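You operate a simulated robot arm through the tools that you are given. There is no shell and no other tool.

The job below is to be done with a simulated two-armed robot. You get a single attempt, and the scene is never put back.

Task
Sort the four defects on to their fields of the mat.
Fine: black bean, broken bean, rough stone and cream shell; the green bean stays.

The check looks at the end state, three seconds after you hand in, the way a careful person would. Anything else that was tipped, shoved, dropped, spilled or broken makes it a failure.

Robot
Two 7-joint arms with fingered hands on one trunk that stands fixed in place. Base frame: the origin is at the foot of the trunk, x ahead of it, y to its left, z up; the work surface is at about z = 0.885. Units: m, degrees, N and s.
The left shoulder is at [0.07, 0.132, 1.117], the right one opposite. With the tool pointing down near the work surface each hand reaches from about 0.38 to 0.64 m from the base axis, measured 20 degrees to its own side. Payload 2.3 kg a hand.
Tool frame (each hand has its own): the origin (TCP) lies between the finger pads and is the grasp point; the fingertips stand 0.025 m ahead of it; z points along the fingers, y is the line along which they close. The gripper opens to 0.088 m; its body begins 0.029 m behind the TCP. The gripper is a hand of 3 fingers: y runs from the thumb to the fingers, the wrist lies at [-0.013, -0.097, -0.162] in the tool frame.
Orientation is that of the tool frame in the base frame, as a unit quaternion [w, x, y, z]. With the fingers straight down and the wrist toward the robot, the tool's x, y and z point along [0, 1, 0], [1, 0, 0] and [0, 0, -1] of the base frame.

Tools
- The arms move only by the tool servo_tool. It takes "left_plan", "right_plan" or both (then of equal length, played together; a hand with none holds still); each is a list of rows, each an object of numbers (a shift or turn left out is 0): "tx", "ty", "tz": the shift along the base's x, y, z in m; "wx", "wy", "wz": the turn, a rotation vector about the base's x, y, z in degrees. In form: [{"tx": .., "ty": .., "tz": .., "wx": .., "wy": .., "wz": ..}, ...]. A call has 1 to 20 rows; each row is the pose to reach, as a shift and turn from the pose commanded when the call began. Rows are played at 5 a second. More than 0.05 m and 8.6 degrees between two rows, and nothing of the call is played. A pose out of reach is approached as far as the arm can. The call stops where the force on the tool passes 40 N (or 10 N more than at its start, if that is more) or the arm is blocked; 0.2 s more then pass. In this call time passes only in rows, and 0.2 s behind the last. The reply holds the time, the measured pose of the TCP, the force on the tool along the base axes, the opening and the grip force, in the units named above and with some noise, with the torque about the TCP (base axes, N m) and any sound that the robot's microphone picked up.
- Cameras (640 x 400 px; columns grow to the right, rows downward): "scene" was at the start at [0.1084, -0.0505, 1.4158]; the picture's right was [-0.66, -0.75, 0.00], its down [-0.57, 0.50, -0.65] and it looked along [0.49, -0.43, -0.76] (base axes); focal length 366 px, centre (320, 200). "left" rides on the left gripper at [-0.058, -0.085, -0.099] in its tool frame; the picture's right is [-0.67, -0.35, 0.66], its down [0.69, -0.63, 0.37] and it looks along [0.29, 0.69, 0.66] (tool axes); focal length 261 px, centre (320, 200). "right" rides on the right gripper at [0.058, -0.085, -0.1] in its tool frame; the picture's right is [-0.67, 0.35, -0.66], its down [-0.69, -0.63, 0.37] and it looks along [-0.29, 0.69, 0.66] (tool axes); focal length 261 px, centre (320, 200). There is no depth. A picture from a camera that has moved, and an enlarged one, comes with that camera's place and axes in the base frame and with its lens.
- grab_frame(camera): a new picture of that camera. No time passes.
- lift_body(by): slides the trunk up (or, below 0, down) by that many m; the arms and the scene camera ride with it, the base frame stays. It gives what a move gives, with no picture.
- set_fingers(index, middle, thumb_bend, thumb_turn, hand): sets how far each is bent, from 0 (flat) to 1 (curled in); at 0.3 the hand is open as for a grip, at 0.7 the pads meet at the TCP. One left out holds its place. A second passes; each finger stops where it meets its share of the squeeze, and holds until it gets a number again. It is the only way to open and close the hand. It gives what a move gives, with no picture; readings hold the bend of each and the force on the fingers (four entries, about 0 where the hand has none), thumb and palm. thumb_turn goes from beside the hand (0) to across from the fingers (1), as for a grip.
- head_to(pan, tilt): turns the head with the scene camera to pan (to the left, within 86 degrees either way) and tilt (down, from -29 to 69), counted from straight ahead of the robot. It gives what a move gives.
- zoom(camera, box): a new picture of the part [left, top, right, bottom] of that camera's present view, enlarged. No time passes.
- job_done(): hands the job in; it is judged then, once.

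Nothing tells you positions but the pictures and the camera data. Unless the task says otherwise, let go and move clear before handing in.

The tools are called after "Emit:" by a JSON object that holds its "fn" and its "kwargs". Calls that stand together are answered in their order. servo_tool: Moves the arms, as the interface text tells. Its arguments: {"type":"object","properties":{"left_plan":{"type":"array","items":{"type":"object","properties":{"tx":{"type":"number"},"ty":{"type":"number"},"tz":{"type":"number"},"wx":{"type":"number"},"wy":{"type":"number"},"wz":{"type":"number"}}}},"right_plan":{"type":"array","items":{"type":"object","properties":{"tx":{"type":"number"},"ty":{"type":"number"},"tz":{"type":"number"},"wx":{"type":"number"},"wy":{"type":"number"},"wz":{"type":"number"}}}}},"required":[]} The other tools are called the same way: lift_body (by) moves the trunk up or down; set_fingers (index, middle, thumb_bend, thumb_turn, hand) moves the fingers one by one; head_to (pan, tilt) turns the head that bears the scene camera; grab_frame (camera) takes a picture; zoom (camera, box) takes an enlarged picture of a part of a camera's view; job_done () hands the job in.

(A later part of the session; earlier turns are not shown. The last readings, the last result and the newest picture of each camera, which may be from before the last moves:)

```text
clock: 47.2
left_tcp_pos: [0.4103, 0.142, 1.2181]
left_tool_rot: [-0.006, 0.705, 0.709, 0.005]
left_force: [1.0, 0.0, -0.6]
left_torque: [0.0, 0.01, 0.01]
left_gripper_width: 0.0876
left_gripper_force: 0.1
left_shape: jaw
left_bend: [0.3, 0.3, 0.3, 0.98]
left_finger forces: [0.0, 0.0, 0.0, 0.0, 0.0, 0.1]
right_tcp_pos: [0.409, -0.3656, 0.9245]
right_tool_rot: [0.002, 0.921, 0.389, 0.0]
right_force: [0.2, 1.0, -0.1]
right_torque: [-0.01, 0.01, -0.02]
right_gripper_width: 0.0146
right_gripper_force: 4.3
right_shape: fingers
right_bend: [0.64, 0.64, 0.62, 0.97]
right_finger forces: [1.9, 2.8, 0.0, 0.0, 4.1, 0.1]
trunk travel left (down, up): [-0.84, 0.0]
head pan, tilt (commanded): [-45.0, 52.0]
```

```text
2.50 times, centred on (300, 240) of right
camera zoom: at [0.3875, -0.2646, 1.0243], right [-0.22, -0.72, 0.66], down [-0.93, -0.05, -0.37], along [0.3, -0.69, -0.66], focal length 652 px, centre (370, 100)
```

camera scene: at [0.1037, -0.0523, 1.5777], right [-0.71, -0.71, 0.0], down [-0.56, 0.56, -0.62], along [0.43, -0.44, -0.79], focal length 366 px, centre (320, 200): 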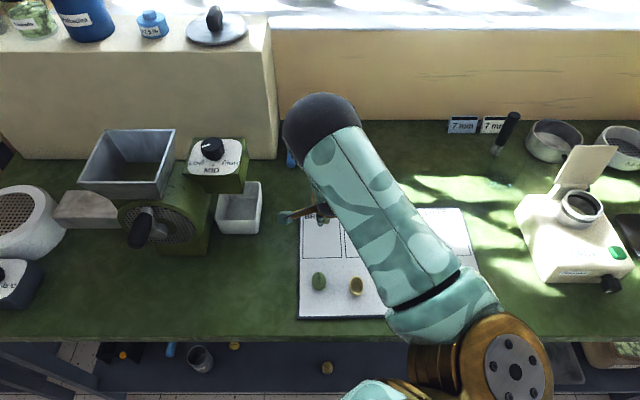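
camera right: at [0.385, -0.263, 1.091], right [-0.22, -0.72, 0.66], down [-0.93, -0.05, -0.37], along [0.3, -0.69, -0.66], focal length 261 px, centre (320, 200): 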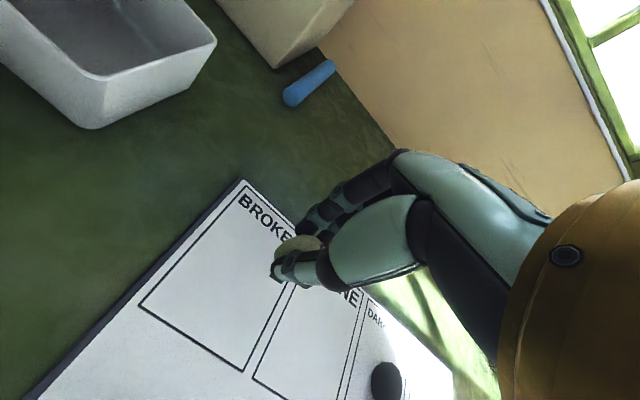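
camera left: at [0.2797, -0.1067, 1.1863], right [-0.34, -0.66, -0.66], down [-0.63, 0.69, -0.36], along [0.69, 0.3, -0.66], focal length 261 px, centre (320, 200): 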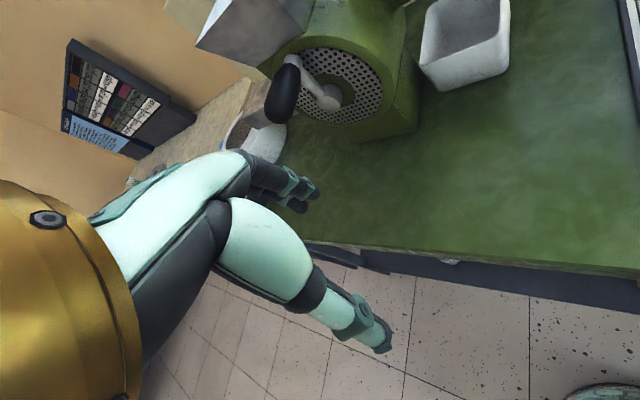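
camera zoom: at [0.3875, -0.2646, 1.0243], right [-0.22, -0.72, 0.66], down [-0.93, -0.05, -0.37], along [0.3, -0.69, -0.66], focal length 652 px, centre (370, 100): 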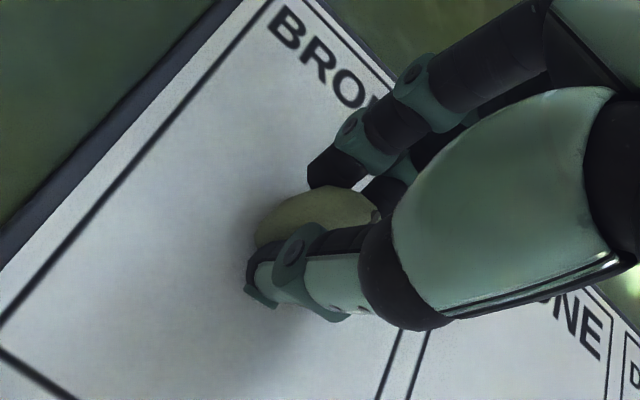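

The bean hangs in the middle of the BROKEN field. I lower the last 2 mm and release in stages.

Emit:
{"fn": "servo_tool", "kwargs": {"right_plan": [{"tz": -0.001}, {"tz": -0.002}]}}

Emit:
{"fn": "set_fingers", "kwargs": {"hand": "right", "index": 0.6, "middle": 0.6, "thumb_bend": 0.58}}

Emit:
{"fn": "zoom", "kwargs": {"camera": "right", "box": [200, 160, 400, 320]}}

Emit:
{"fn": "set_fingers", "kwargs": {"hand": "right", "index": 0.42, "middle": 0.42, "thumb_bend": 0.42}}

Emit:
{"fn": "zoom", "kwargs": {"camera": "right", "box": [200, 160, 400, 320]}}

```text
clock: 47.8
left_tcp_pos: [0.4095, 0.1424, 1.2182]
left_tool_rot: [-0.005, 0.706, 0.709, 0.005]
left_force: [-0.3, -0.5, -0.4]
left_torque: [0.0, 0.0, 0.0]
left_gripper_width: 0.0877
left_gripper_force: 0.1
left_shape: jaw
left_bend: [0.3, 0.3, 0.3, 0.98]
left_finger forces: [0.0, 0.0, 0.0, 0.1, 0.0, 0.0]
right_tcp_pos: [0.4091, -0.3647, 0.9228]
right_tool_rot: [0.001, 0.921, 0.389, 0.0]
right_force: [-0.3, -0.3, -0.1]
right_torque: [0.0, -0.03, 0.01]
right_gripper_width: 0.0147
right_gripper_force: 4.5
right_shape: fingers
right_bend: [0.64, 0.64, 0.62, 0.97]
right_finger forces: [1.9, 2.8, 0.1, 0.1, 4.1, 0.0]
trunk travel left (down, up): [-0.84, 0.0]
head pan, tilt (commanded): [-45.0, 52.0]
```

```text
clock: 48.8
left_tcp_pos: [0.409, 0.1409, 1.2175]
left_tool_rot: [-0.005, 0.705, 0.709, 0.004]
left_force: [-0.1, 0.2, -0.9]
left_torque: [0.01, -0.01, -0.02]
left_gripper_width: 0.0877
left_gripper_force: 0.1
left_shape: jaw
left_bend: [0.3, 0.3, 0.3, 0.98]
left_finger forces: [0.0, 0.0, 0.0, 0.0, 0.0, 0.0]
right_tcp_pos: [0.4095, -0.3668, 0.9242]
right_tool_rot: [0.003, 0.921, 0.388, 0.001]
right_force: [0.9, 0.2, -0.5]
right_torque: [0.01, -0.03, -0.02]
right_gripper_width: 0.0226
right_gripper_force: 0.1
right_shape: fingers
right_bend: [0.6, 0.6, 0.57, 0.97]
right_finger forces: [0.0, 0.0, 0.0, 0.1, 0.0, 0.0]
trunk travel left (down, up): [-0.84, 0.0]
head pan, tilt (commanded): [-45.0, 52.0]
```

```text
2.50 times, centred on (300, 240) of right
camera zoom: at [0.3868, -0.2647, 1.022], right [-0.22, -0.72, 0.66], down [-0.93, -0.05, -0.37], along [0.3, -0.69, -0.66], focal length 652 px, centre (370, 100)
```

zoom: 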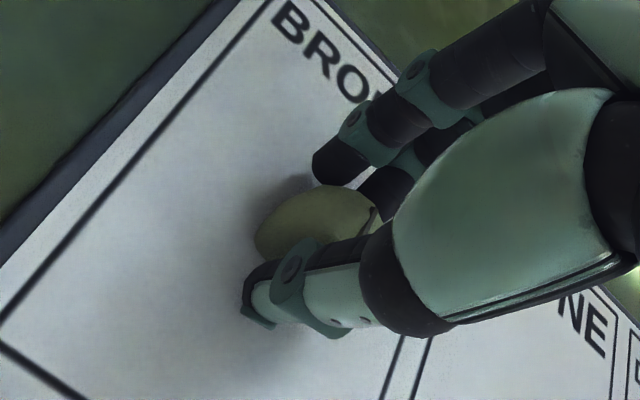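

```text
clock: 49.8
left_tcp_pos: [0.4092, 0.1422, 1.2175]
left_tool_rot: [-0.004, 0.705, 0.709, 0.004]
left_force: [0.3, -0.1, 0.2]
left_torque: [0.0, -0.03, 0.02]
left_gripper_width: 0.0878
left_gripper_force: 0.1
left_shape: jaw
left_bend: [0.3, 0.3, 0.3, 0.98]
left_finger forces: [0.0, 0.0, 0.1, 0.0, 0.1, 0.1]
right_tcp_pos: [0.4079, -0.3653, 0.9243]
right_tool_rot: [0.003, 0.921, 0.388, 0.0]
right_force: [-0.3, 0.4, 0.4]
right_torque: [0.02, 0.0, 0.01]
right_gripper_width: 0.0589
right_gripper_force: 0.1
right_shape: fingers
right_bend: [0.42, 0.42, 0.42, 0.97]
right_finger forces: [0.0, 0.0, 0.1, 0.0, 0.0, 0.0]
trunk travel left (down, up): [-0.84, 0.0]
head pan, tilt (commanded): [-45.0, 52.0]
```

```text
2.50 times, centred on (300, 240) of right
camera zoom: at [0.3868, -0.2647, 1.022], right [-0.22, -0.72, 0.66], down [-0.93, -0.05, -0.37], along [0.3, -0.69, -0.66], focal length 652 px, centre (370, 100)
```

zoom: 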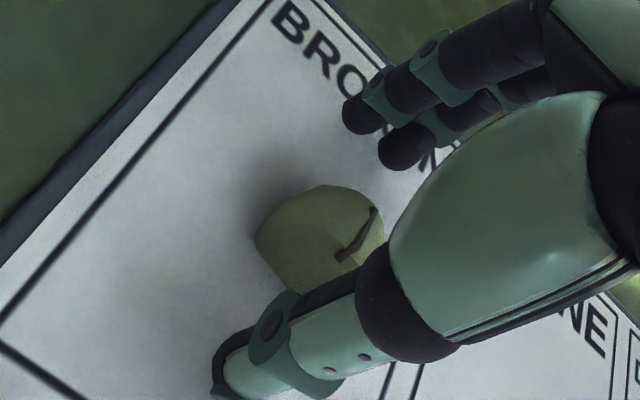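

The broken bean rests in its field. I rise and move over the cream shell at about (0.270,-0.324), coming in a little from the field side.

Emit:
{"fn": "servo_tool", "kwargs": {"right_plan": [{"tz": 0.02}, {"tz": 0.045}, {"tz": 0.065}, {"tx": -0.02, "ty": 0.003, "tz": 0.07}, {"tx": -0.045, "ty": 0.008, "tz": 0.07}, {"tx": -0.07, "ty": 0.014, "tz": 0.07}, {"tx": -0.095, "ty": 0.02, "tz": 0.065}, {"tx": -0.115, "ty": 0.028, "tz": 0.06}, {"tx": -0.128, "ty": 0.033, "tz": 0.055}]}}

Emit:
{"fn": "set_fingers", "kwargs": {"hand": "right", "index": 0.34, "middle": 0.34, "thumb_bend": 0.34}}

Emit:
{"fn": "grab_frame", "kwargs": {"camera": "right"}}

Emit:
{"fn": "grab_frame", "kwargs": {"camera": "scene"}}

```text
clock: 51.8
left_tcp_pos: [0.4095, 0.1418, 1.2187]
left_tool_rot: [-0.004, 0.705, 0.709, 0.004]
left_force: [-0.2, -0.3, 0.5]
left_torque: [0.05, 0.01, 0.02]
left_gripper_width: 0.0877
left_gripper_force: 0.0
left_shape: jaw
left_bend: [0.3, 0.3, 0.3, 0.98]
left_finger forces: [0.1, 0.0, 0.1, 0.0, 0.1, 0.0]
right_tcp_pos: [0.2795, -0.3324, 0.9782]
right_tool_rot: [0.003, 0.922, 0.388, -0.001]
right_force: [0.8, 0.7, 0.0]
right_torque: [0.0, -0.02, 0.02]
right_gripper_width: 0.0588
right_gripper_force: 0.1
right_shape: fingers
right_bend: [0.42, 0.42, 0.42, 0.97]
right_finger forces: [0.1, 0.0, 0.0, 0.0, 0.0, 0.1]
trunk travel left (down, up): [-0.84, 0.0]
head pan, tilt (commanded): [-45.0, 52.0]
```

```text
clock: 52.8
left_tcp_pos: [0.4111, 0.1422, 1.2169]
left_tool_rot: [-0.004, 0.705, 0.709, 0.005]
left_force: [0.7, 1.3, 0.4]
left_torque: [-0.01, -0.03, -0.01]
left_gripper_width: 0.0878
left_gripper_force: 0.1
left_shape: jaw
left_bend: [0.3, 0.3, 0.3, 0.98]
left_finger forces: [0.1, 0.0, 0.0, 0.1, 0.0, 0.1]
right_tcp_pos: [0.2793, -0.3328, 0.979]
right_tool_rot: [0.002, 0.921, 0.389, 0.001]
right_force: [0.2, 0.4, -0.5]
right_torque: [0.01, -0.01, -0.02]
right_gripper_width: 0.0758
right_gripper_force: 0.1
right_shape: fingers
right_bend: [0.34, 0.34, 0.34, 0.97]
right_finger forces: [0.0, 0.0, 0.0, 0.1, 0.0, 0.0]
trunk travel left (down, up): [-0.84, 0.0]
head pan, tilt (commanded): [-45.0, 52.0]
```

```text
taken
camera right: at [0.2578, -0.2322, 1.0782], right [-0.22, -0.72, 0.66], down [-0.93, -0.05, -0.37], along [0.3, -0.69, -0.66], focal length 261 px, centre (320, 200)
```

right: 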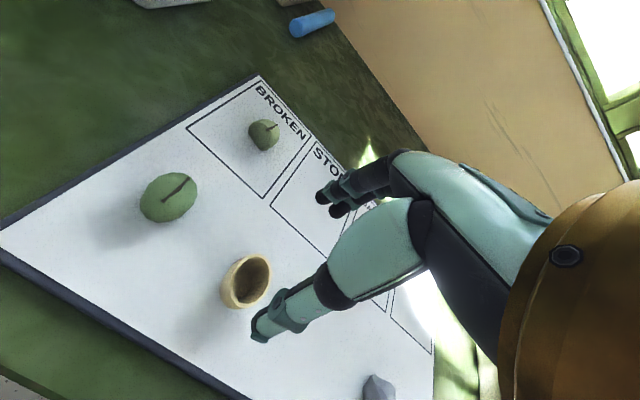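

```text
taken
camera scene: at [0.1033, -0.0526, 1.5777], right [-0.71, -0.71, 0.0], down [-0.56, 0.56, -0.62], along [0.44, -0.44, -0.79], focal length 366 px, centre (320, 200)
```

scene: 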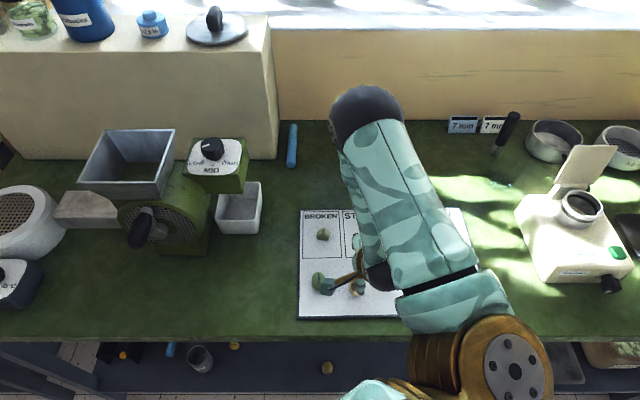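

Emit:
{"fn": "zoom", "kwargs": {"camera": "right", "box": [160, 200, 360, 360]}}

Emit:
{"fn": "zoom", "kwargs": {"camera": "scene", "box": [290, 200, 400, 330]}}

```text
2.50 times, centred on (260, 280) of right
camera zoom: at [0.2578, -0.2322, 1.0782], right [-0.22, -0.72, 0.66], down [-0.93, -0.05, -0.37], along [0.3, -0.69, -0.66], focal length 652 px, centre (470, 0)
```

zoom: 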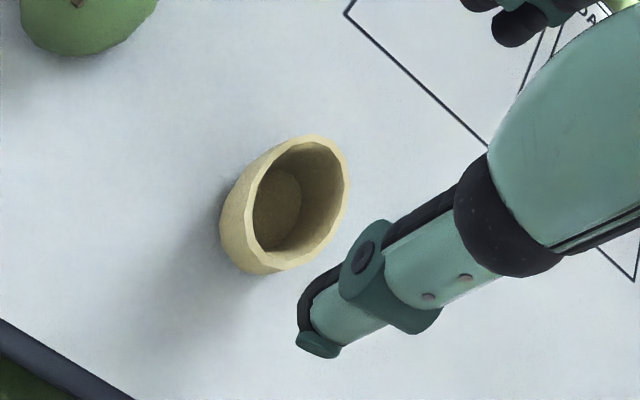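

```text
3.08 times, centred on (345, 265) of scene
camera zoom: at [0.1033, -0.0526, 1.5777], right [-0.71, -0.71, 0.0], down [-0.56, 0.56, -0.62], along [0.44, -0.44, -0.79], focal length 1128 px, centre (243, 0)
```

zoom: 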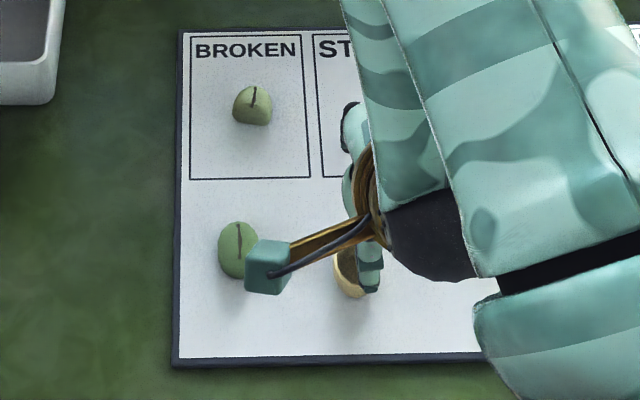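

The shell is an oval cup, about 38 mm along the closing line, with its rim centred at about (0.269,-0.320). I shift over it while lowering a little, staying above its rim.

Emit:
{"fn": "servo_tool", "kwargs": {"right_plan": [{"tx": -0.003, "ty": 0.004, "tz": -0.008}, {"tx": -0.007, "ty": 0.008, "tz": -0.014}, {"tx": -0.01, "ty": 0.012, "tz": -0.016}]}}

Emit:
{"fn": "grab_frame", "kwargs": {"camera": "right"}}

Emit:
{"fn": "zoom", "kwargs": {"camera": "right", "box": [180, 200, 380, 360]}}

```text
clock: 53.6
left_tcp_pos: [0.4085, 0.141, 1.2168]
left_tool_rot: [-0.004, 0.705, 0.709, 0.004]
left_force: [0.4, 0.2, 0.8]
left_torque: [0.0, 0.01, -0.01]
left_gripper_width: 0.0876
left_gripper_force: 0.1
left_shape: jaw
left_bend: [0.3, 0.3, 0.3, 0.98]
left_finger forces: [0.1, 0.1, 0.0, 0.0, 0.0, 0.1]
right_tcp_pos: [0.2686, -0.3222, 0.9624]
right_tool_rot: [0.003, 0.922, 0.388, 0.001]
right_force: [0.7, 0.4, 0.1]
right_torque: [0.02, 0.0, -0.01]
right_gripper_width: 0.0761
right_gripper_force: 0.1
right_shape: fingers
right_bend: [0.34, 0.34, 0.34, 0.97]
right_finger forces: [0.0, 0.1, 0.0, 0.0, 0.0, 0.0]
trunk travel left (down, up): [-0.84, 0.0]
head pan, tilt (commanded): [-45.0, 52.0]
```

```text
taken
camera right: at [0.2478, -0.2201, 1.0618], right [-0.22, -0.72, 0.66], down [-0.93, -0.05, -0.37], along [0.3, -0.69, -0.66], focal length 261 px, centre (320, 200)
```

right: 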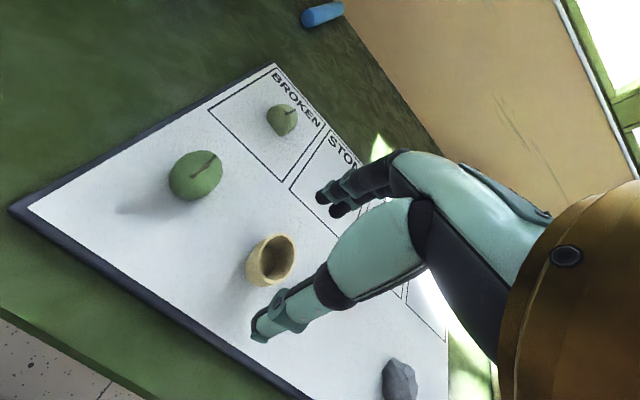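

```text
2.50 times, centred on (280, 280) of right
camera zoom: at [0.2478, -0.2201, 1.0618], right [-0.22, -0.72, 0.66], down [-0.93, -0.05, -0.37], along [0.3, -0.69, -0.66], focal length 652 px, centre (420, 0)
```

zoom: 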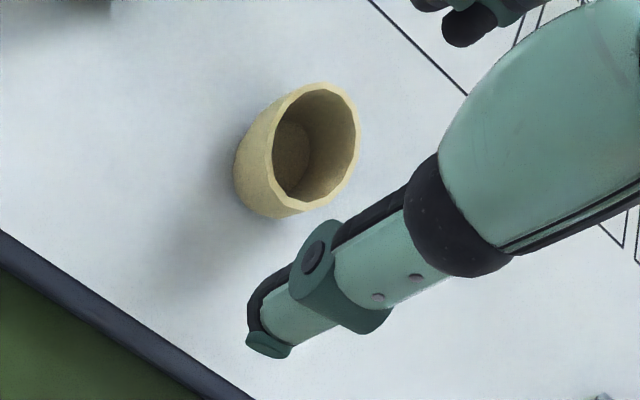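

The cup's rim is centred within 2 mm of the TCP. I descend to z ≈ 0.924, high enough that the middle finger does not touch the mat.

Emit:
{"fn": "servo_tool", "kwargs": {"right_plan": [{"tx": -0.001, "ty": 0.002, "tz": -0.012}, {"tx": -0.001, "ty": 0.002, "tz": -0.024}, {"tx": -0.001, "ty": 0.002, "tz": -0.033}, {"tx": -0.001, "ty": 0.002, "tz": -0.0385}]}}

Emit:
{"fn": "zoom", "kwargs": {"camera": "right", "box": [180, 160, 380, 320]}}

```text
clock: 54.6
left_tcp_pos: [0.4099, 0.1414, 1.2177]
left_tool_rot: [-0.004, 0.705, 0.709, 0.003]
left_force: [-0.3, -0.4, 0.0]
left_torque: [0.0, -0.03, -0.02]
left_gripper_width: 0.0875
left_gripper_force: 0.0
left_shape: jaw
left_bend: [0.3, 0.3, 0.3, 0.98]
left_finger forces: [0.1, 0.1, 0.1, 0.0, 0.1, 0.0]
right_tcp_pos: [0.2692, -0.3183, 0.9242]
right_tool_rot: [0.002, 0.922, 0.388, -0.001]
right_force: [-0.2, -0.3, -1.2]
right_torque: [-0.03, 0.01, -0.02]
right_gripper_width: 0.0761
right_gripper_force: 0.1
right_shape: fingers
right_bend: [0.34, 0.34, 0.34, 0.97]
right_finger forces: [0.0, 0.1, 0.0, 0.0, 0.1, 0.0]
trunk travel left (down, up): [-0.84, 0.0]
head pan, tilt (commanded): [-45.0, 52.0]
```

```text
2.50 times, centred on (280, 240) of right
camera zoom: at [0.2476, -0.2175, 1.023], right [-0.22, -0.72, 0.66], down [-0.93, -0.05, -0.37], along [0.3, -0.69, -0.66], focal length 652 px, centre (420, 100)
```

zoom: 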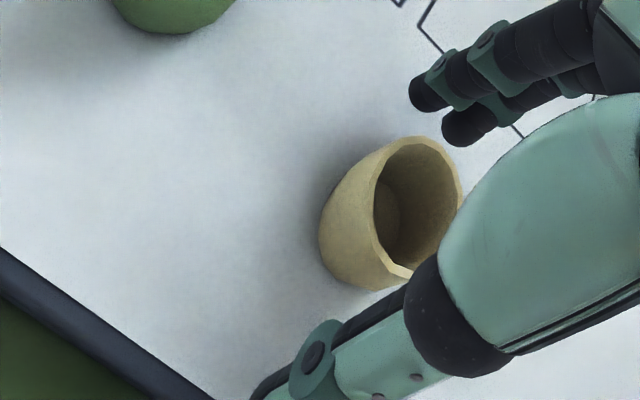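

The cup is centred between thumb and fingers. I close gently in steps, since it may be fragile.

Emit:
{"fn": "set_fingers", "kwargs": {"hand": "right", "index": 0.5, "middle": 0.5, "thumb_bend": 0.5}}

Emit:
{"fn": "zoom", "kwargs": {"camera": "right", "box": [180, 160, 380, 320]}}

```text
clock: 55.6
left_tcp_pos: [0.4101, 0.1418, 1.2174]
left_tool_rot: [-0.004, 0.705, 0.709, 0.004]
left_force: [-0.2, 0.2, -0.8]
left_torque: [0.01, -0.01, -0.01]
left_gripper_width: 0.0875
left_gripper_force: 0.1
left_shape: jaw
left_bend: [0.3, 0.3, 0.3, 0.98]
left_finger forces: [0.0, 0.0, 0.0, 0.0, 0.0, 0.0]
right_tcp_pos: [0.2701, -0.3188, 0.9234]
right_tool_rot: [0.003, 0.922, 0.388, 0.0]
right_force: [0.4, 1.6, -0.3]
right_torque: [-0.02, 0.01, 0.03]
right_gripper_width: 0.0424
right_gripper_force: 0.0
right_shape: fingers
right_bend: [0.5, 0.5, 0.5, 0.97]
right_finger forces: [0.0, 0.0, 0.0, 0.0, 0.1, 0.1]
trunk travel left (down, up): [-0.84, 0.0]
head pan, tilt (commanded): [-45.0, 52.0]
```

```text
2.50 times, centred on (280, 240) of right
camera zoom: at [0.2476, -0.2175, 1.0231], right [-0.22, -0.72, 0.66], down [-0.93, -0.05, -0.37], along [0.3, -0.69, -0.66], focal length 652 px, centre (420, 100)
```

zoom: 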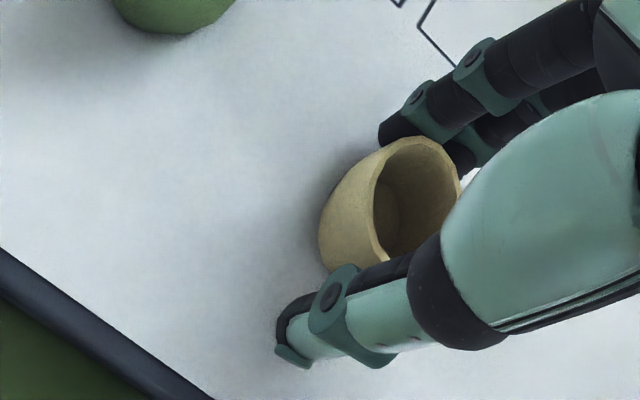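

Emit:
{"fn": "set_fingers", "kwargs": {"hand": "right", "index": 0.55, "middle": 0.55, "thumb_bend": 0.55}}

Emit:
{"fn": "zoom", "kwargs": {"camera": "right", "box": [180, 160, 380, 320]}}

```text
clock: 56.6
left_tcp_pos: [0.4083, 0.1421, 1.2173]
left_tool_rot: [-0.005, 0.706, 0.708, 0.005]
left_force: [0.4, -0.9, 0.1]
left_torque: [0.0, -0.03, 0.0]
left_gripper_width: 0.0875
left_gripper_force: 0.0
left_shape: jaw
left_bend: [0.3, 0.3, 0.3, 0.98]
left_finger forces: [0.0, 0.0, 0.1, 0.0, 0.0, 0.0]
right_tcp_pos: [0.2693, -0.3178, 0.9236]
right_tool_rot: [0.003, 0.922, 0.388, 0.0]
right_force: [0.1, -0.7, 0.2]
right_torque: [-0.01, -0.01, 0.0]
right_gripper_width: 0.0313
right_gripper_force: 0.1
right_shape: fingers
right_bend: [0.55, 0.55, 0.55, 0.97]
right_finger forces: [0.0, 0.1, 0.0, 0.0, 0.1, 0.0]
trunk travel left (down, up): [-0.84, 0.0]
head pan, tilt (commanded): [-45.0, 52.0]
```

```text
2.50 times, centred on (280, 240) of right
camera zoom: at [0.2477, -0.2175, 1.0231], right [-0.22, -0.72, 0.66], down [-0.93, -0.05, -0.37], along [0.3, -0.69, -0.66], focal length 652 px, centre (420, 100)
```

zoom: 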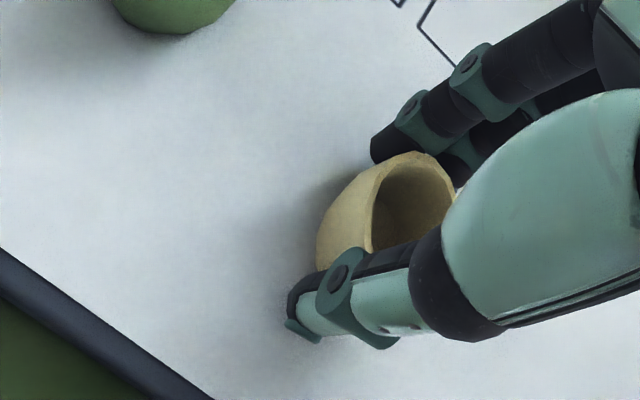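

Emit:
{"fn": "set_fingers", "kwargs": {"hand": "right", "index": 0.58, "middle": 0.58, "thumb_bend": 0.58}}

Emit:
{"fn": "zoom", "kwargs": {"camera": "right", "box": [180, 160, 380, 320]}}

```text
clock: 57.6
left_tcp_pos: [0.41, 0.1421, 1.2173]
left_tool_rot: [-0.005, 0.705, 0.709, 0.004]
left_force: [0.0, 0.4, -0.8]
left_torque: [0.05, 0.01, -0.01]
left_gripper_width: 0.0875
left_gripper_force: 0.0
left_shape: jaw
left_bend: [0.3, 0.3, 0.3, 0.98]
left_finger forces: [0.0, 0.0, 0.0, 0.0, 0.0, 0.0]
right_tcp_pos: [0.269, -0.3182, 0.9238]
right_tool_rot: [0.003, 0.922, 0.388, 0.001]
right_force: [0.4, -0.2, 0.0]
right_torque: [0.04, -0.02, -0.02]
right_gripper_width: 0.0294
right_gripper_force: 1.0
right_shape: fingers
right_bend: [0.56, 0.56, 0.55, 0.97]
right_finger forces: [0.5, 0.7, 0.0, 0.0, 1.1, 0.1]
trunk travel left (down, up): [-0.84, 0.0]
head pan, tilt (commanded): [-45.0, 52.0]
```

```text
2.50 times, centred on (280, 240) of right
camera zoom: at [0.2476, -0.2175, 1.0231], right [-0.22, -0.72, 0.66], down [-0.93, -0.05, -0.37], along [0.3, -0.69, -0.66], focal length 652 px, centre (420, 100)
```

zoom: 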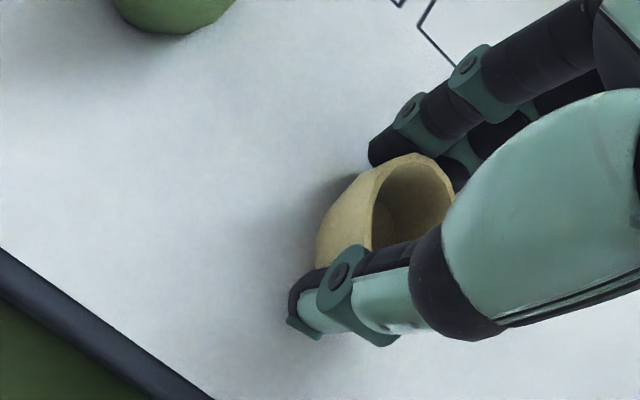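

All three fingers are on the cup with a light balanced force of 1 N. I go up a touch to about 2–3 N and lift slowly.

Emit:
{"fn": "set_fingers", "kwargs": {"hand": "right", "index": 0.6, "middle": 0.6, "thumb_bend": 0.6}}

Emit:
{"fn": "servo_tool", "kwargs": {"right_plan": [{"tz": 0.003}, {"tz": 0.008}, {"tz": 0.014}, {"tz": 0.02}]}}

Emit:
{"fn": "zoom", "kwargs": {"camera": "right", "box": [180, 160, 380, 320]}}

```text
clock: 58.6
left_tcp_pos: [0.408, 0.1419, 1.2175]
left_tool_rot: [-0.005, 0.706, 0.709, 0.004]
left_force: [-0.1, 0.3, 0.9]
left_torque: [-0.01, 0.02, -0.01]
left_gripper_width: 0.0878
left_gripper_force: 0.1
left_shape: jaw
left_bend: [0.3, 0.3, 0.3, 0.98]
left_finger forces: [0.0, 0.1, 0.0, 0.1, 0.1, 0.1]
right_tcp_pos: [0.2696, -0.3192, 0.9243]
right_tool_rot: [0.003, 0.922, 0.388, 0.001]
right_force: [0.5, 0.3, 0.0]
right_torque: [0.02, 0.02, 0.02]
right_gripper_width: 0.0238
right_gripper_force: 0.8
right_shape: fingers
right_bend: [0.59, 0.59, 0.58, 0.97]
right_finger forces: [0.5, 1.1, 0.0, 0.0, 1.5, 0.1]
trunk travel left (down, up): [-0.84, 0.0]
head pan, tilt (commanded): [-45.0, 52.0]
```

```text
clock: 59.6
left_tcp_pos: [0.4098, 0.1423, 1.2168]
left_tool_rot: [-0.005, 0.705, 0.709, 0.004]
left_force: [-0.4, -1.1, 0.0]
left_torque: [0.01, -0.03, -0.02]
left_gripper_width: 0.088
left_gripper_force: 0.1
left_shape: jaw
left_bend: [0.3, 0.3, 0.3, 0.98]
left_finger forces: [0.0, 0.0, 0.1, 0.0, 0.0, 0.1]
right_tcp_pos: [0.2677, -0.3185, 0.9449]
right_tool_rot: [0.002, 0.922, 0.388, 0.0]
right_force: [0.3, 0.3, -0.8]
right_torque: [0.0, 0.02, -0.01]
right_gripper_width: 0.0238
right_gripper_force: 1.5
right_shape: fingers
right_bend: [0.59, 0.59, 0.58, 0.97]
right_finger forces: [0.5, 1.0, 0.0, 0.0, 1.4, 0.0]
trunk travel left (down, up): [-0.84, 0.0]
head pan, tilt (commanded): [-45.0, 52.0]
```

```text
2.50 times, centred on (280, 240) of right
camera zoom: at [0.247, -0.2177, 1.0431], right [-0.22, -0.72, 0.66], down [-0.93, -0.05, -0.37], along [0.3, -0.69, -0.66], focal length 652 px, centre (420, 100)
```

zoom: 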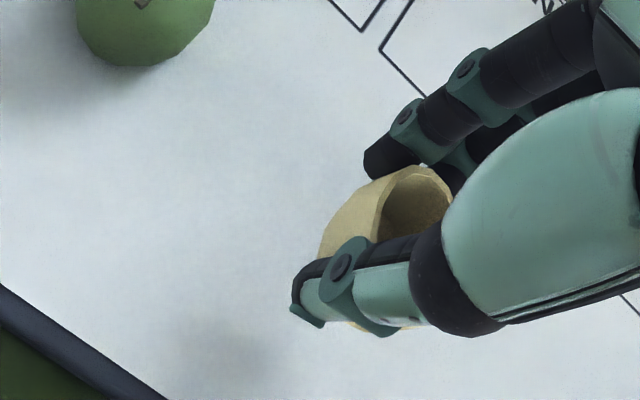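

The cup is up off the mat but seems to have turned slightly in the grip. I look closer.

Emit:
{"fn": "zoom", "kwargs": {"camera": "right", "box": [270, 200, 350, 310]}}

Emit:
{"fn": "zoom", "kwargs": {"camera": "scene", "box": [320, 220, 420, 310]}}

```text
3.64 times, centred on (310, 255) of right
camera zoom: at [0.247, -0.2177, 1.0431], right [-0.22, -0.72, 0.66], down [-0.93, -0.05, -0.37], along [0.3, -0.69, -0.66], focal length 948 px, centre (356, 0)
```

zoom: 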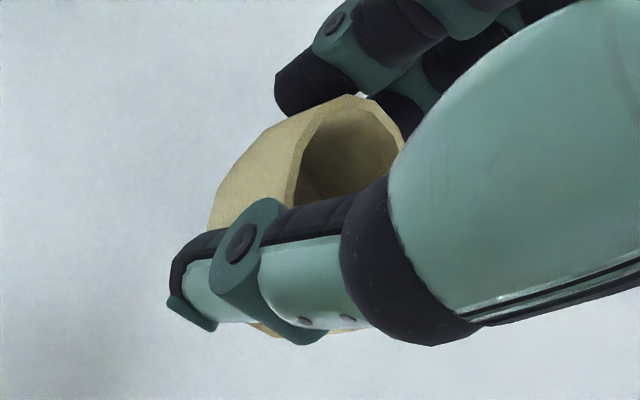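

```text
4.44 times, centred on (370, 265) of scene
camera zoom: at [0.1032, -0.0525, 1.5777], right [-0.71, -0.71, 0.0], down [-0.56, 0.56, -0.62], along [0.44, -0.44, -0.79], focal length 1629 px, centre (98, -89)
```

zoom: 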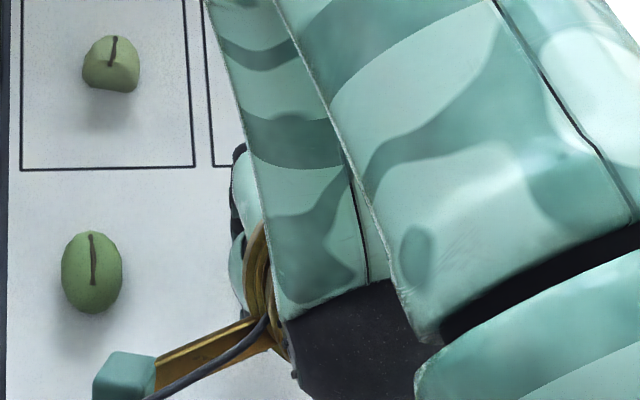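

The cup sits cradled between the converging pads, lifted and steady. I carry it slowly toward the HUSK field, rising as it moves outward.

Emit:
{"fn": "servo_tool", "kwargs": {"right_plan": [{"tx": 0.003, "ty": -0.005, "tz": 0.005}, {"tx": 0.006, "ty": -0.012, "tz": 0.011}, {"tx": 0.009, "ty": -0.022, "tz": 0.018}, {"tx": 0.01, "ty": -0.034, "tz": 0.025}, {"tx": 0.01, "ty": -0.046, "tz": 0.031}, {"tx": 0.009, "ty": -0.06, "tz": 0.036}, {"tx": 0.006, "ty": -0.074, "tz": 0.04}, {"tx": 0.003, "ty": -0.088, "tz": 0.042}, {"tx": -0.001, "ty": -0.102, "tz": 0.042}, {"tx": -0.005, "ty": -0.117, "tz": 0.042}, {"tx": -0.01, "ty": -0.132, "tz": 0.042}, {"tx": -0.015, "ty": -0.147, "tz": 0.042}, {"tx": -0.02, "ty": -0.162, "tz": 0.042}, {"tx": -0.025, "ty": -0.177, "tz": 0.042}, {"tx": -0.03, "ty": -0.192, "tz": 0.042}, {"tx": -0.035, "ty": -0.207, "tz": 0.042}, {"tx": -0.04, "ty": -0.222, "tz": 0.042}, {"tx": -0.044, "ty": -0.234, "tz": 0.042}, {"tx": -0.047, "ty": -0.242, "tz": 0.042}]}}

Emit:
{"fn": "grab_frame", "kwargs": {"camera": "right"}}

Emit:
{"fn": "grab_frame", "kwargs": {"camera": "scene"}}

```text
clock: 63.6
left_tcp_pos: [0.41, 0.1411, 1.2178]
left_tool_rot: [-0.004, 0.706, 0.709, 0.005]
left_force: [0.5, 0.3, 0.0]
left_torque: [0.01, 0.0, -0.03]
left_gripper_width: 0.0878
left_gripper_force: 0.0
left_shape: jaw
left_bend: [0.3, 0.3, 0.3, 0.98]
left_finger forces: [0.1, 0.1, 0.0, 0.0, 0.0, 0.1]
right_tcp_pos: [0.223, -0.5594, 0.9854]
right_tool_rot: [0.003, 0.921, 0.388, 0.001]
right_force: [0.6, 0.4, 0.3]
right_torque: [0.0, -0.02, 0.0]
right_gripper_width: 0.0232
right_gripper_force: 1.3
right_shape: fingers
right_bend: [0.59, 0.59, 0.58, 0.97]
right_finger forces: [0.5, 1.1, 0.1, 0.1, 1.4, 0.1]
trunk travel left (down, up): [-0.84, 0.0]
head pan, tilt (commanded): [-45.0, 52.0]
```

```text
taken
camera right: at [0.2008, -0.4595, 1.0846], right [-0.22, -0.72, 0.66], down [-0.93, -0.05, -0.37], along [0.3, -0.69, -0.66], focal length 261 px, centre (320, 200)
```

right: 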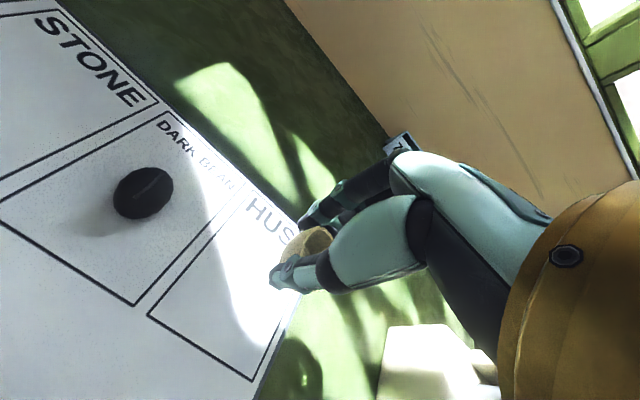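

```text
taken
camera scene: at [0.1031, -0.053, 1.5777], right [-0.71, -0.71, 0.0], down [-0.56, 0.56, -0.62], along [0.44, -0.44, -0.79], focal length 366 px, centre (320, 200)
```

scene: 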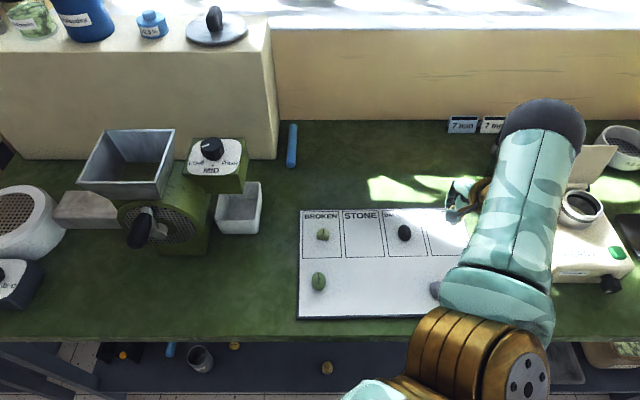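

The cup arrived with unchanged grip force; the HUSK field centre is at about (0.2195,-0.563). I check how the cup hangs before lowering.

Emit:
{"fn": "zoom", "kwargs": {"camera": "right", "box": [260, 200, 360, 310]}}

Emit:
{"fn": "zoom", "kwargs": {"camera": "scene", "box": [420, 170, 520, 270]}}

```text
3.64 times, centred on (310, 255) of right
camera zoom: at [0.2008, -0.4595, 1.0846], right [-0.22, -0.72, 0.66], down [-0.93, -0.05, -0.37], along [0.3, -0.69, -0.66], focal length 948 px, centre (356, 0)
```

zoom: 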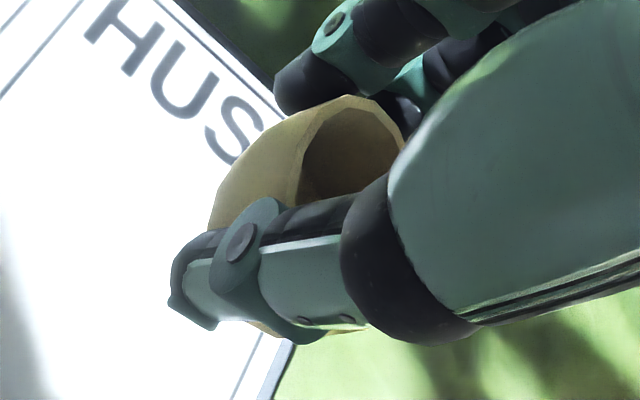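

```text
4.00 times, centred on (470, 220) of scene
camera zoom: at [0.1031, -0.053, 1.5777], right [-0.71, -0.71, 0.0], down [-0.56, 0.56, -0.62], along [0.44, -0.44, -0.79], focal length 1466 px, centre (-280, 120)
```

zoom: 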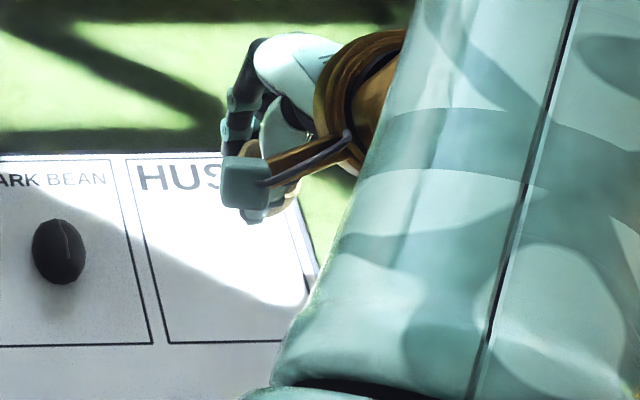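

The cup hangs properly between thumb and fingers. I lower it onto the HUSK field.

Emit:
{"fn": "servo_tool", "kwargs": {"right_plan": [{"tx": -0.001, "ty": -0.002, "tz": -0.015}, {"tx": -0.002, "ty": -0.004, "tz": -0.03}, {"tx": -0.002, "ty": -0.005, "tz": -0.043}, {"tx": -0.002, "ty": -0.005, "tz": -0.052}, {"tx": -0.002, "ty": -0.005, "tz": -0.058}]}}

Emit:
{"fn": "zoom", "kwargs": {"camera": "right", "box": [200, 160, 400, 320]}}

```text
clock: 64.8
left_tcp_pos: [0.4102, 0.1407, 1.2177]
left_tool_rot: [-0.006, 0.705, 0.709, 0.005]
left_force: [0.5, -0.2, -0.1]
left_torque: [0.02, -0.01, 0.01]
left_gripper_width: 0.0874
left_gripper_force: 0.2
left_shape: jaw
left_bend: [0.3, 0.3, 0.3, 0.98]
left_finger forces: [0.0, 0.0, 0.1, 0.0, 0.0, 0.0]
right_tcp_pos: [0.2201, -0.5652, 0.9279]
right_tool_rot: [0.003, 0.922, 0.388, 0.0]
right_force: [0.8, 0.5, 0.2]
right_torque: [-0.01, 0.01, -0.01]
right_gripper_width: 0.0233
right_gripper_force: 1.6
right_shape: fingers
right_bend: [0.59, 0.59, 0.58, 0.97]
right_finger forces: [0.5, 1.2, 0.0, 0.0, 1.3, 0.0]
trunk travel left (down, up): [-0.84, 0.0]
head pan, tilt (commanded): [-45.0, 52.0]
```

```text
2.50 times, centred on (300, 240) of right
camera zoom: at [0.198, -0.4651, 1.0273], right [-0.22, -0.72, 0.66], down [-0.93, -0.05, -0.37], along [0.3, -0.69, -0.66], focal length 652 px, centre (370, 100)
```

zoom: 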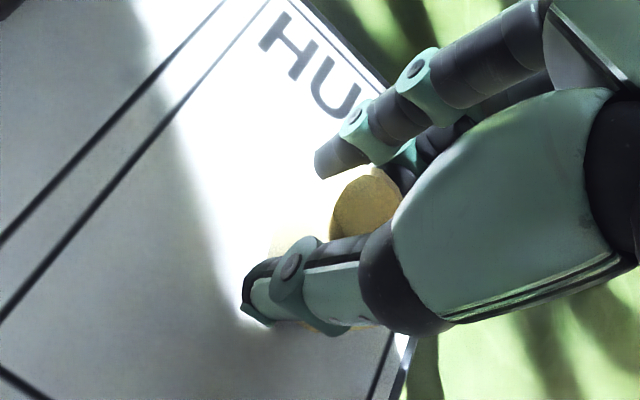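

It hangs about 3–4 mm above the mat inside the field. I lower the rest slowly, then release in small stages.

Emit:
{"fn": "servo_tool", "kwargs": {"right_plan": [{"tz": -0.001}, {"tz": -0.002}, {"tz": -0.003}, {"tz": -0.004}]}}

Emit:
{"fn": "zoom", "kwargs": {"camera": "right", "box": [200, 160, 400, 320]}}

Emit:
{"fn": "set_fingers", "kwargs": {"hand": "right", "index": 0.56, "middle": 0.56, "thumb_bend": 0.55}}

Emit:
{"fn": "zoom", "kwargs": {"camera": "right", "box": [200, 160, 400, 320]}}

```text
clock: 65.8
left_tcp_pos: [0.4087, 0.1412, 1.2186]
left_tool_rot: [-0.004, 0.706, 0.709, 0.005]
left_force: [1.0, -0.7, -0.5]
left_torque: [0.01, 0.01, 0.06]
left_gripper_width: 0.0877
left_gripper_force: 0.0
left_shape: jaw
left_bend: [0.3, 0.3, 0.3, 0.98]
left_finger forces: [0.0, 0.0, 0.0, 0.0, 0.1, 0.0]
right_tcp_pos: [0.2202, -0.5655, 0.924]
right_tool_rot: [0.003, 0.922, 0.388, 0.0]
right_force: [0.2, -0.7, 1.2]
right_torque: [-0.02, -0.01, 0.03]
right_gripper_width: 0.0232
right_gripper_force: 1.9
right_shape: fingers
right_bend: [0.59, 0.59, 0.58, 0.97]
right_finger forces: [0.5, 1.3, 0.0, 0.0, 1.2, 0.1]
trunk travel left (down, up): [-0.84, 0.0]
head pan, tilt (commanded): [-45.0, 52.0]
```

```text
2.50 times, centred on (300, 240) of right
camera zoom: at [0.198, -0.4643, 1.0224], right [-0.22, -0.72, 0.66], down [-0.93, -0.05, -0.37], along [0.3, -0.69, -0.66], focal length 652 px, centre (370, 100)
```

zoom: 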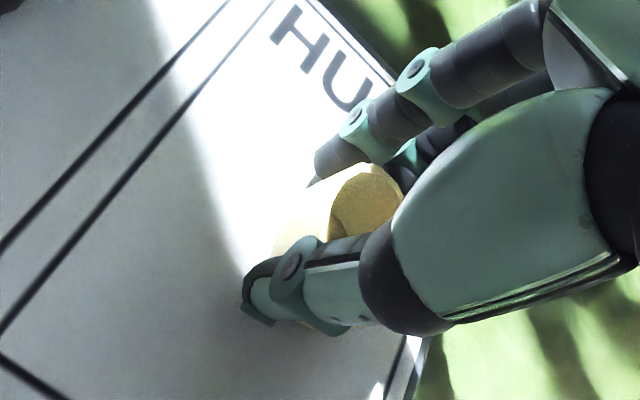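

```text
clock: 66.8
left_tcp_pos: [0.4098, 0.1417, 1.2166]
left_tool_rot: [-0.005, 0.706, 0.709, 0.006]
left_force: [-0.6, -0.5, 0.7]
left_torque: [0.01, -0.01, 0.0]
left_gripper_width: 0.0879
left_gripper_force: 0.0
left_shape: jaw
left_bend: [0.3, 0.3, 0.3, 0.98]
left_finger forces: [0.1, 0.0, 0.1, 0.0, 0.0, 0.0]
right_tcp_pos: [0.2193, -0.5654, 0.9229]
right_tool_rot: [0.002, 0.922, 0.388, 0.001]
right_force: [-0.2, 0.5, -0.5]
right_torque: [0.04, -0.04, 0.0]
right_gripper_width: 0.029
right_gripper_force: 0.1
right_shape: fingers
right_bend: [0.56, 0.56, 0.55, 0.97]
right_finger forces: [0.0, 0.1, 0.1, 0.0, 0.0, 0.0]
trunk travel left (down, up): [-0.84, 0.0]
head pan, tilt (commanded): [-45.0, 52.0]
```

```text
2.50 times, centred on (300, 240) of right
camera zoom: at [0.1979, -0.4643, 1.0223], right [-0.22, -0.72, 0.66], down [-0.93, -0.05, -0.37], along [0.3, -0.69, -0.66], focal length 652 px, centre (370, 100)
```

zoom: 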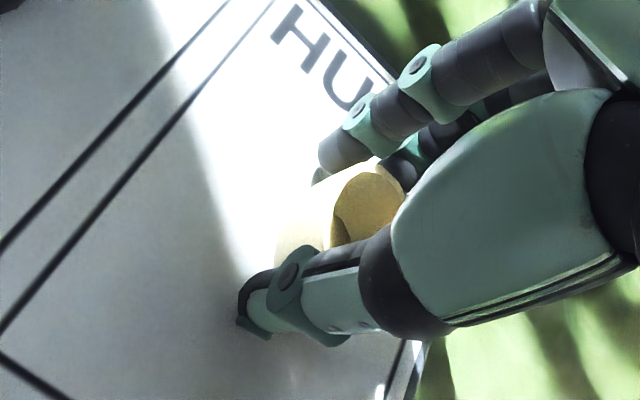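

The grip force is gone and the cup rests on the mat. I open further and check.

Emit:
{"fn": "set_fingers", "kwargs": {"hand": "right", "index": 0.48, "middle": 0.48, "thumb_bend": 0.48}}

Emit:
{"fn": "zoom", "kwargs": {"camera": "right", "box": [200, 160, 400, 320]}}

Emit:
{"fn": "set_fingers", "kwargs": {"hand": "right", "index": 0.36, "middle": 0.36, "thumb_bend": 0.36}}

Emit:
{"fn": "zoom", "kwargs": {"camera": "right", "box": [200, 160, 400, 320]}}

```text
clock: 67.8
left_tcp_pos: [0.4092, 0.1415, 1.218]
left_tool_rot: [-0.005, 0.705, 0.709, 0.006]
left_force: [-0.6, 0.5, -0.1]
left_torque: [0.0, -0.01, 0.01]
left_gripper_width: 0.0878
left_gripper_force: 0.0
left_shape: jaw
left_bend: [0.3, 0.3, 0.3, 0.98]
left_finger forces: [0.0, 0.0, 0.0, 0.1, 0.0, 0.0]
right_tcp_pos: [0.2204, -0.5659, 0.9221]
right_tool_rot: [0.003, 0.922, 0.388, 0.001]
right_force: [-0.8, -0.3, 0.4]
right_torque: [-0.01, -0.03, 0.02]
right_gripper_width: 0.0454
right_gripper_force: 0.1
right_shape: fingers
right_bend: [0.48, 0.48, 0.48, 0.97]
right_finger forces: [0.0, 0.0, 0.0, 0.1, 0.0, 0.0]
trunk travel left (down, up): [-0.84, 0.0]
head pan, tilt (commanded): [-45.0, 52.0]
```

```text
2.50 times, centred on (300, 240) of right
camera zoom: at [0.1979, -0.4643, 1.0223], right [-0.22, -0.72, 0.66], down [-0.93, -0.05, -0.37], along [0.3, -0.69, -0.66], focal length 652 px, centre (370, 100)
```

zoom: 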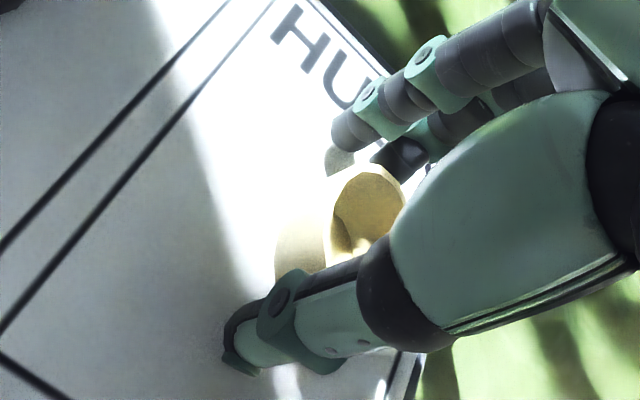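

```text
clock: 68.8
left_tcp_pos: [0.4085, 0.1415, 1.2167]
left_tool_rot: [-0.005, 0.706, 0.709, 0.005]
left_force: [0.2, -0.3, 0.4]
left_torque: [0.01, -0.03, 0.01]
left_gripper_width: 0.088
left_gripper_force: 0.1
left_shape: jaw
left_bend: [0.3, 0.3, 0.3, 0.98]
left_finger forces: [0.0, 0.0, 0.1, 0.0, 0.1, 0.0]
right_tcp_pos: [0.2192, -0.5652, 0.9228]
right_tool_rot: [0.003, 0.922, 0.388, 0.0]
right_force: [-0.3, -0.2, 1.3]
right_torque: [-0.01, 0.01, 0.0]
right_gripper_width: 0.0719
right_gripper_force: 0.1
right_shape: fingers
right_bend: [0.36, 0.36, 0.36, 0.97]
right_finger forces: [0.1, 0.0, 0.0, 0.1, 0.0, 0.0]
trunk travel left (down, up): [-0.84, 0.0]
head pan, tilt (commanded): [-45.0, 52.0]
```

```text
2.50 times, centred on (300, 240) of right
camera zoom: at [0.1979, -0.4643, 1.0223], right [-0.22, -0.72, 0.66], down [-0.93, -0.05, -0.37], along [0.3, -0.69, -0.66], focal length 652 px, centre (370, 100)
```

zoom: 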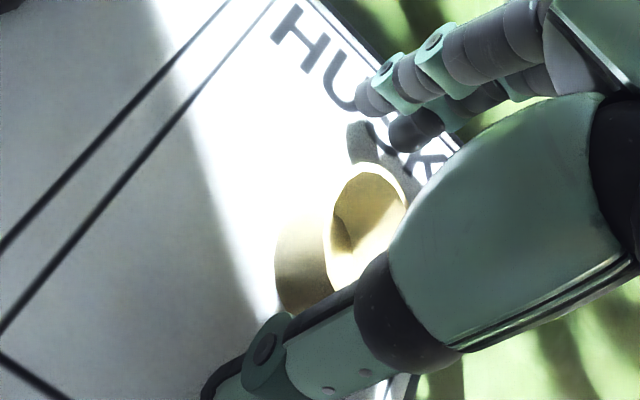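

The cup stands upright in HUSK, free of the fingers. I rise straight up and go back over the stone near (0.149,-0.430).

Emit:
{"fn": "servo_tool", "kwargs": {"right_plan": [{"tz": 0.015}, {"tz": 0.035}, {"tz": 0.055}, {"tx": -0.005, "ty": 0.01, "tz": 0.065}, {"tx": -0.017, "ty": 0.033, "tz": 0.068}, {"tx": -0.03, "ty": 0.058, "tz": 0.068}, {"tx": -0.043, "ty": 0.083, "tz": 0.068}, {"tx": -0.056, "ty": 0.108, "tz": 0.068}, {"tx": -0.067, "ty": 0.128, "tz": 0.068}, {"tx": -0.07, "ty": 0.135, "tz": 0.066}]}}

Emit:
{"fn": "grab_frame", "kwargs": {"camera": "right"}}

Emit:
{"fn": "zoom", "kwargs": {"camera": "right", "box": [160, 200, 360, 360]}}

Emit:
{"fn": "grab_frame", "kwargs": {"camera": "scene"}}

```text
clock: 71.0
left_tcp_pos: [0.4101, 0.1418, 1.2178]
left_tool_rot: [-0.005, 0.705, 0.709, 0.005]
left_force: [-0.5, 0.7, -0.5]
left_torque: [-0.01, 0.03, -0.02]
left_gripper_width: 0.0877
left_gripper_force: 0.1
left_shape: jaw
left_bend: [0.3, 0.3, 0.3, 0.98]
left_finger forces: [0.0, 0.0, 0.1, 0.0, 0.0, 0.0]
right_tcp_pos: [0.1506, -0.4306, 0.9907]
right_tool_rot: [0.003, 0.921, 0.388, 0.001]
right_force: [-0.6, 0.1, 1.0]
right_torque: [0.06, -0.03, 0.01]
right_gripper_width: 0.072
right_gripper_force: 0.0
right_shape: fingers
right_bend: [0.36, 0.36, 0.36, 0.97]
right_finger forces: [0.1, 0.0, 0.0, 0.0, 0.0, 0.1]
trunk travel left (down, up): [-0.84, 0.0]
head pan, tilt (commanded): [-45.0, 52.0]
```

```text
taken
camera right: at [0.1287, -0.3291, 1.0896], right [-0.22, -0.72, 0.66], down [-0.93, -0.05, -0.37], along [0.3, -0.69, -0.66], focal length 261 px, centre (320, 200)
```

right: 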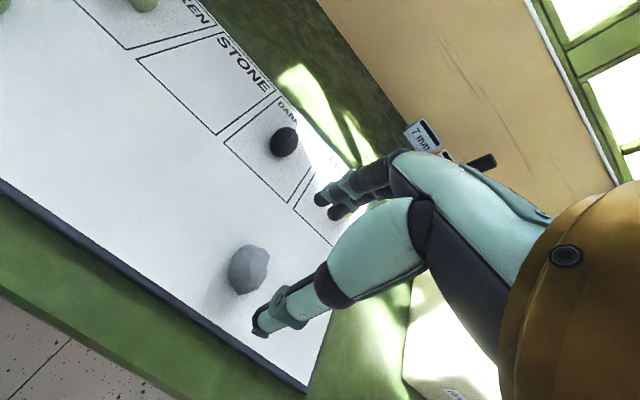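

```text
2.50 times, centred on (260, 280) of right
camera zoom: at [0.1287, -0.3291, 1.0896], right [-0.22, -0.72, 0.66], down [-0.93, -0.05, -0.37], along [0.3, -0.69, -0.66], focal length 652 px, centre (470, 0)
```

zoom: 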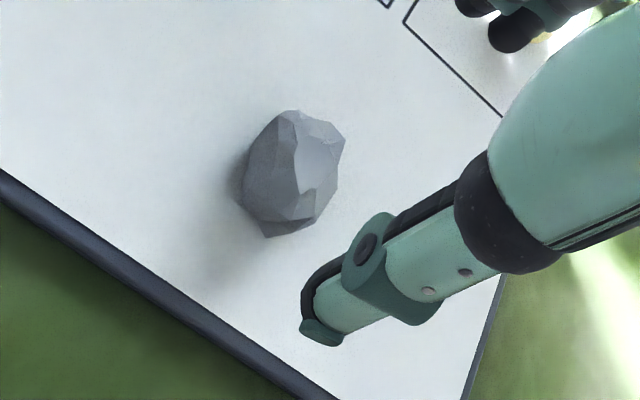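

```text
taken
camera scene: at [0.1032, -0.0528, 1.5777], right [-0.71, -0.71, 0.0], down [-0.56, 0.56, -0.62], along [0.44, -0.44, -0.79], focal length 366 px, centre (320, 200)
```

scene: 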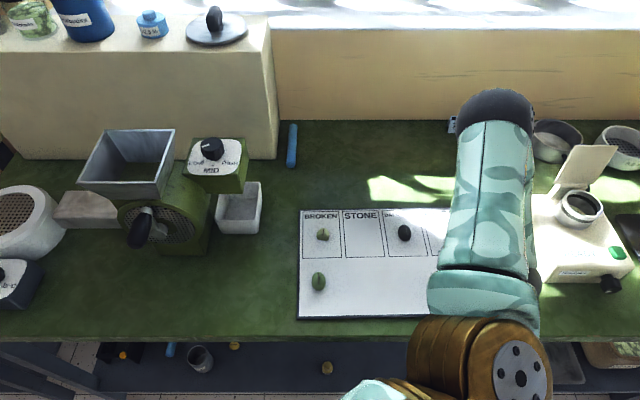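

The stone is centred within 2 mm under the hand. This time I descend only to z ≈ 0.9235 so no finger touches the mat.

Emit:
{"fn": "servo_tool", "kwargs": {"right_plan": [{"tx": -0.001, "ty": 0.001, "tz": -0.025}, {"tx": -0.002, "ty": 0.001, "tz": -0.045}, {"tx": -0.002, "ty": 0.001, "tz": -0.058}, {"tx": -0.002, "ty": 0.001, "tz": -0.067}]}}

Emit:
{"fn": "zoom", "kwargs": {"camera": "right", "box": [200, 160, 400, 320]}}

```text
clock: 72.0
left_tcp_pos: [0.4102, 0.1421, 1.2183]
left_tool_rot: [-0.005, 0.706, 0.708, 0.005]
left_force: [0.5, -0.2, 0.3]
left_torque: [0.0, 0.0, 0.0]
left_gripper_width: 0.0876
left_gripper_force: 0.1
left_shape: jaw
left_bend: [0.3, 0.3, 0.3, 0.98]
left_finger forces: [0.0, 0.0, 0.1, 0.0, 0.0, 0.0]
right_tcp_pos: [0.1483, -0.4296, 0.9234]
right_tool_rot: [0.003, 0.921, 0.389, 0.0]
right_force: [-0.4, 0.8, 0.4]
right_torque: [-0.03, 0.03, -0.01]
right_gripper_width: 0.0718
right_gripper_force: 0.1
right_shape: fingers
right_bend: [0.36, 0.36, 0.36, 0.97]
right_finger forces: [0.1, 0.0, 0.0, 0.1, 0.0, 0.0]
trunk travel left (down, up): [-0.84, 0.0]
head pan, tilt (commanded): [-45.0, 52.0]
```

```text
2.50 times, centred on (300, 240) of right
camera zoom: at [0.1266, -0.3294, 1.0216], right [-0.22, -0.72, 0.66], down [-0.93, -0.05, -0.37], along [0.3, -0.69, -0.66], focal length 652 px, centre (370, 100)
```

zoom: 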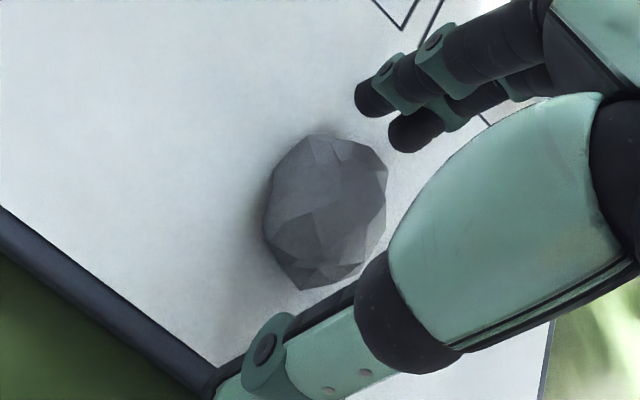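

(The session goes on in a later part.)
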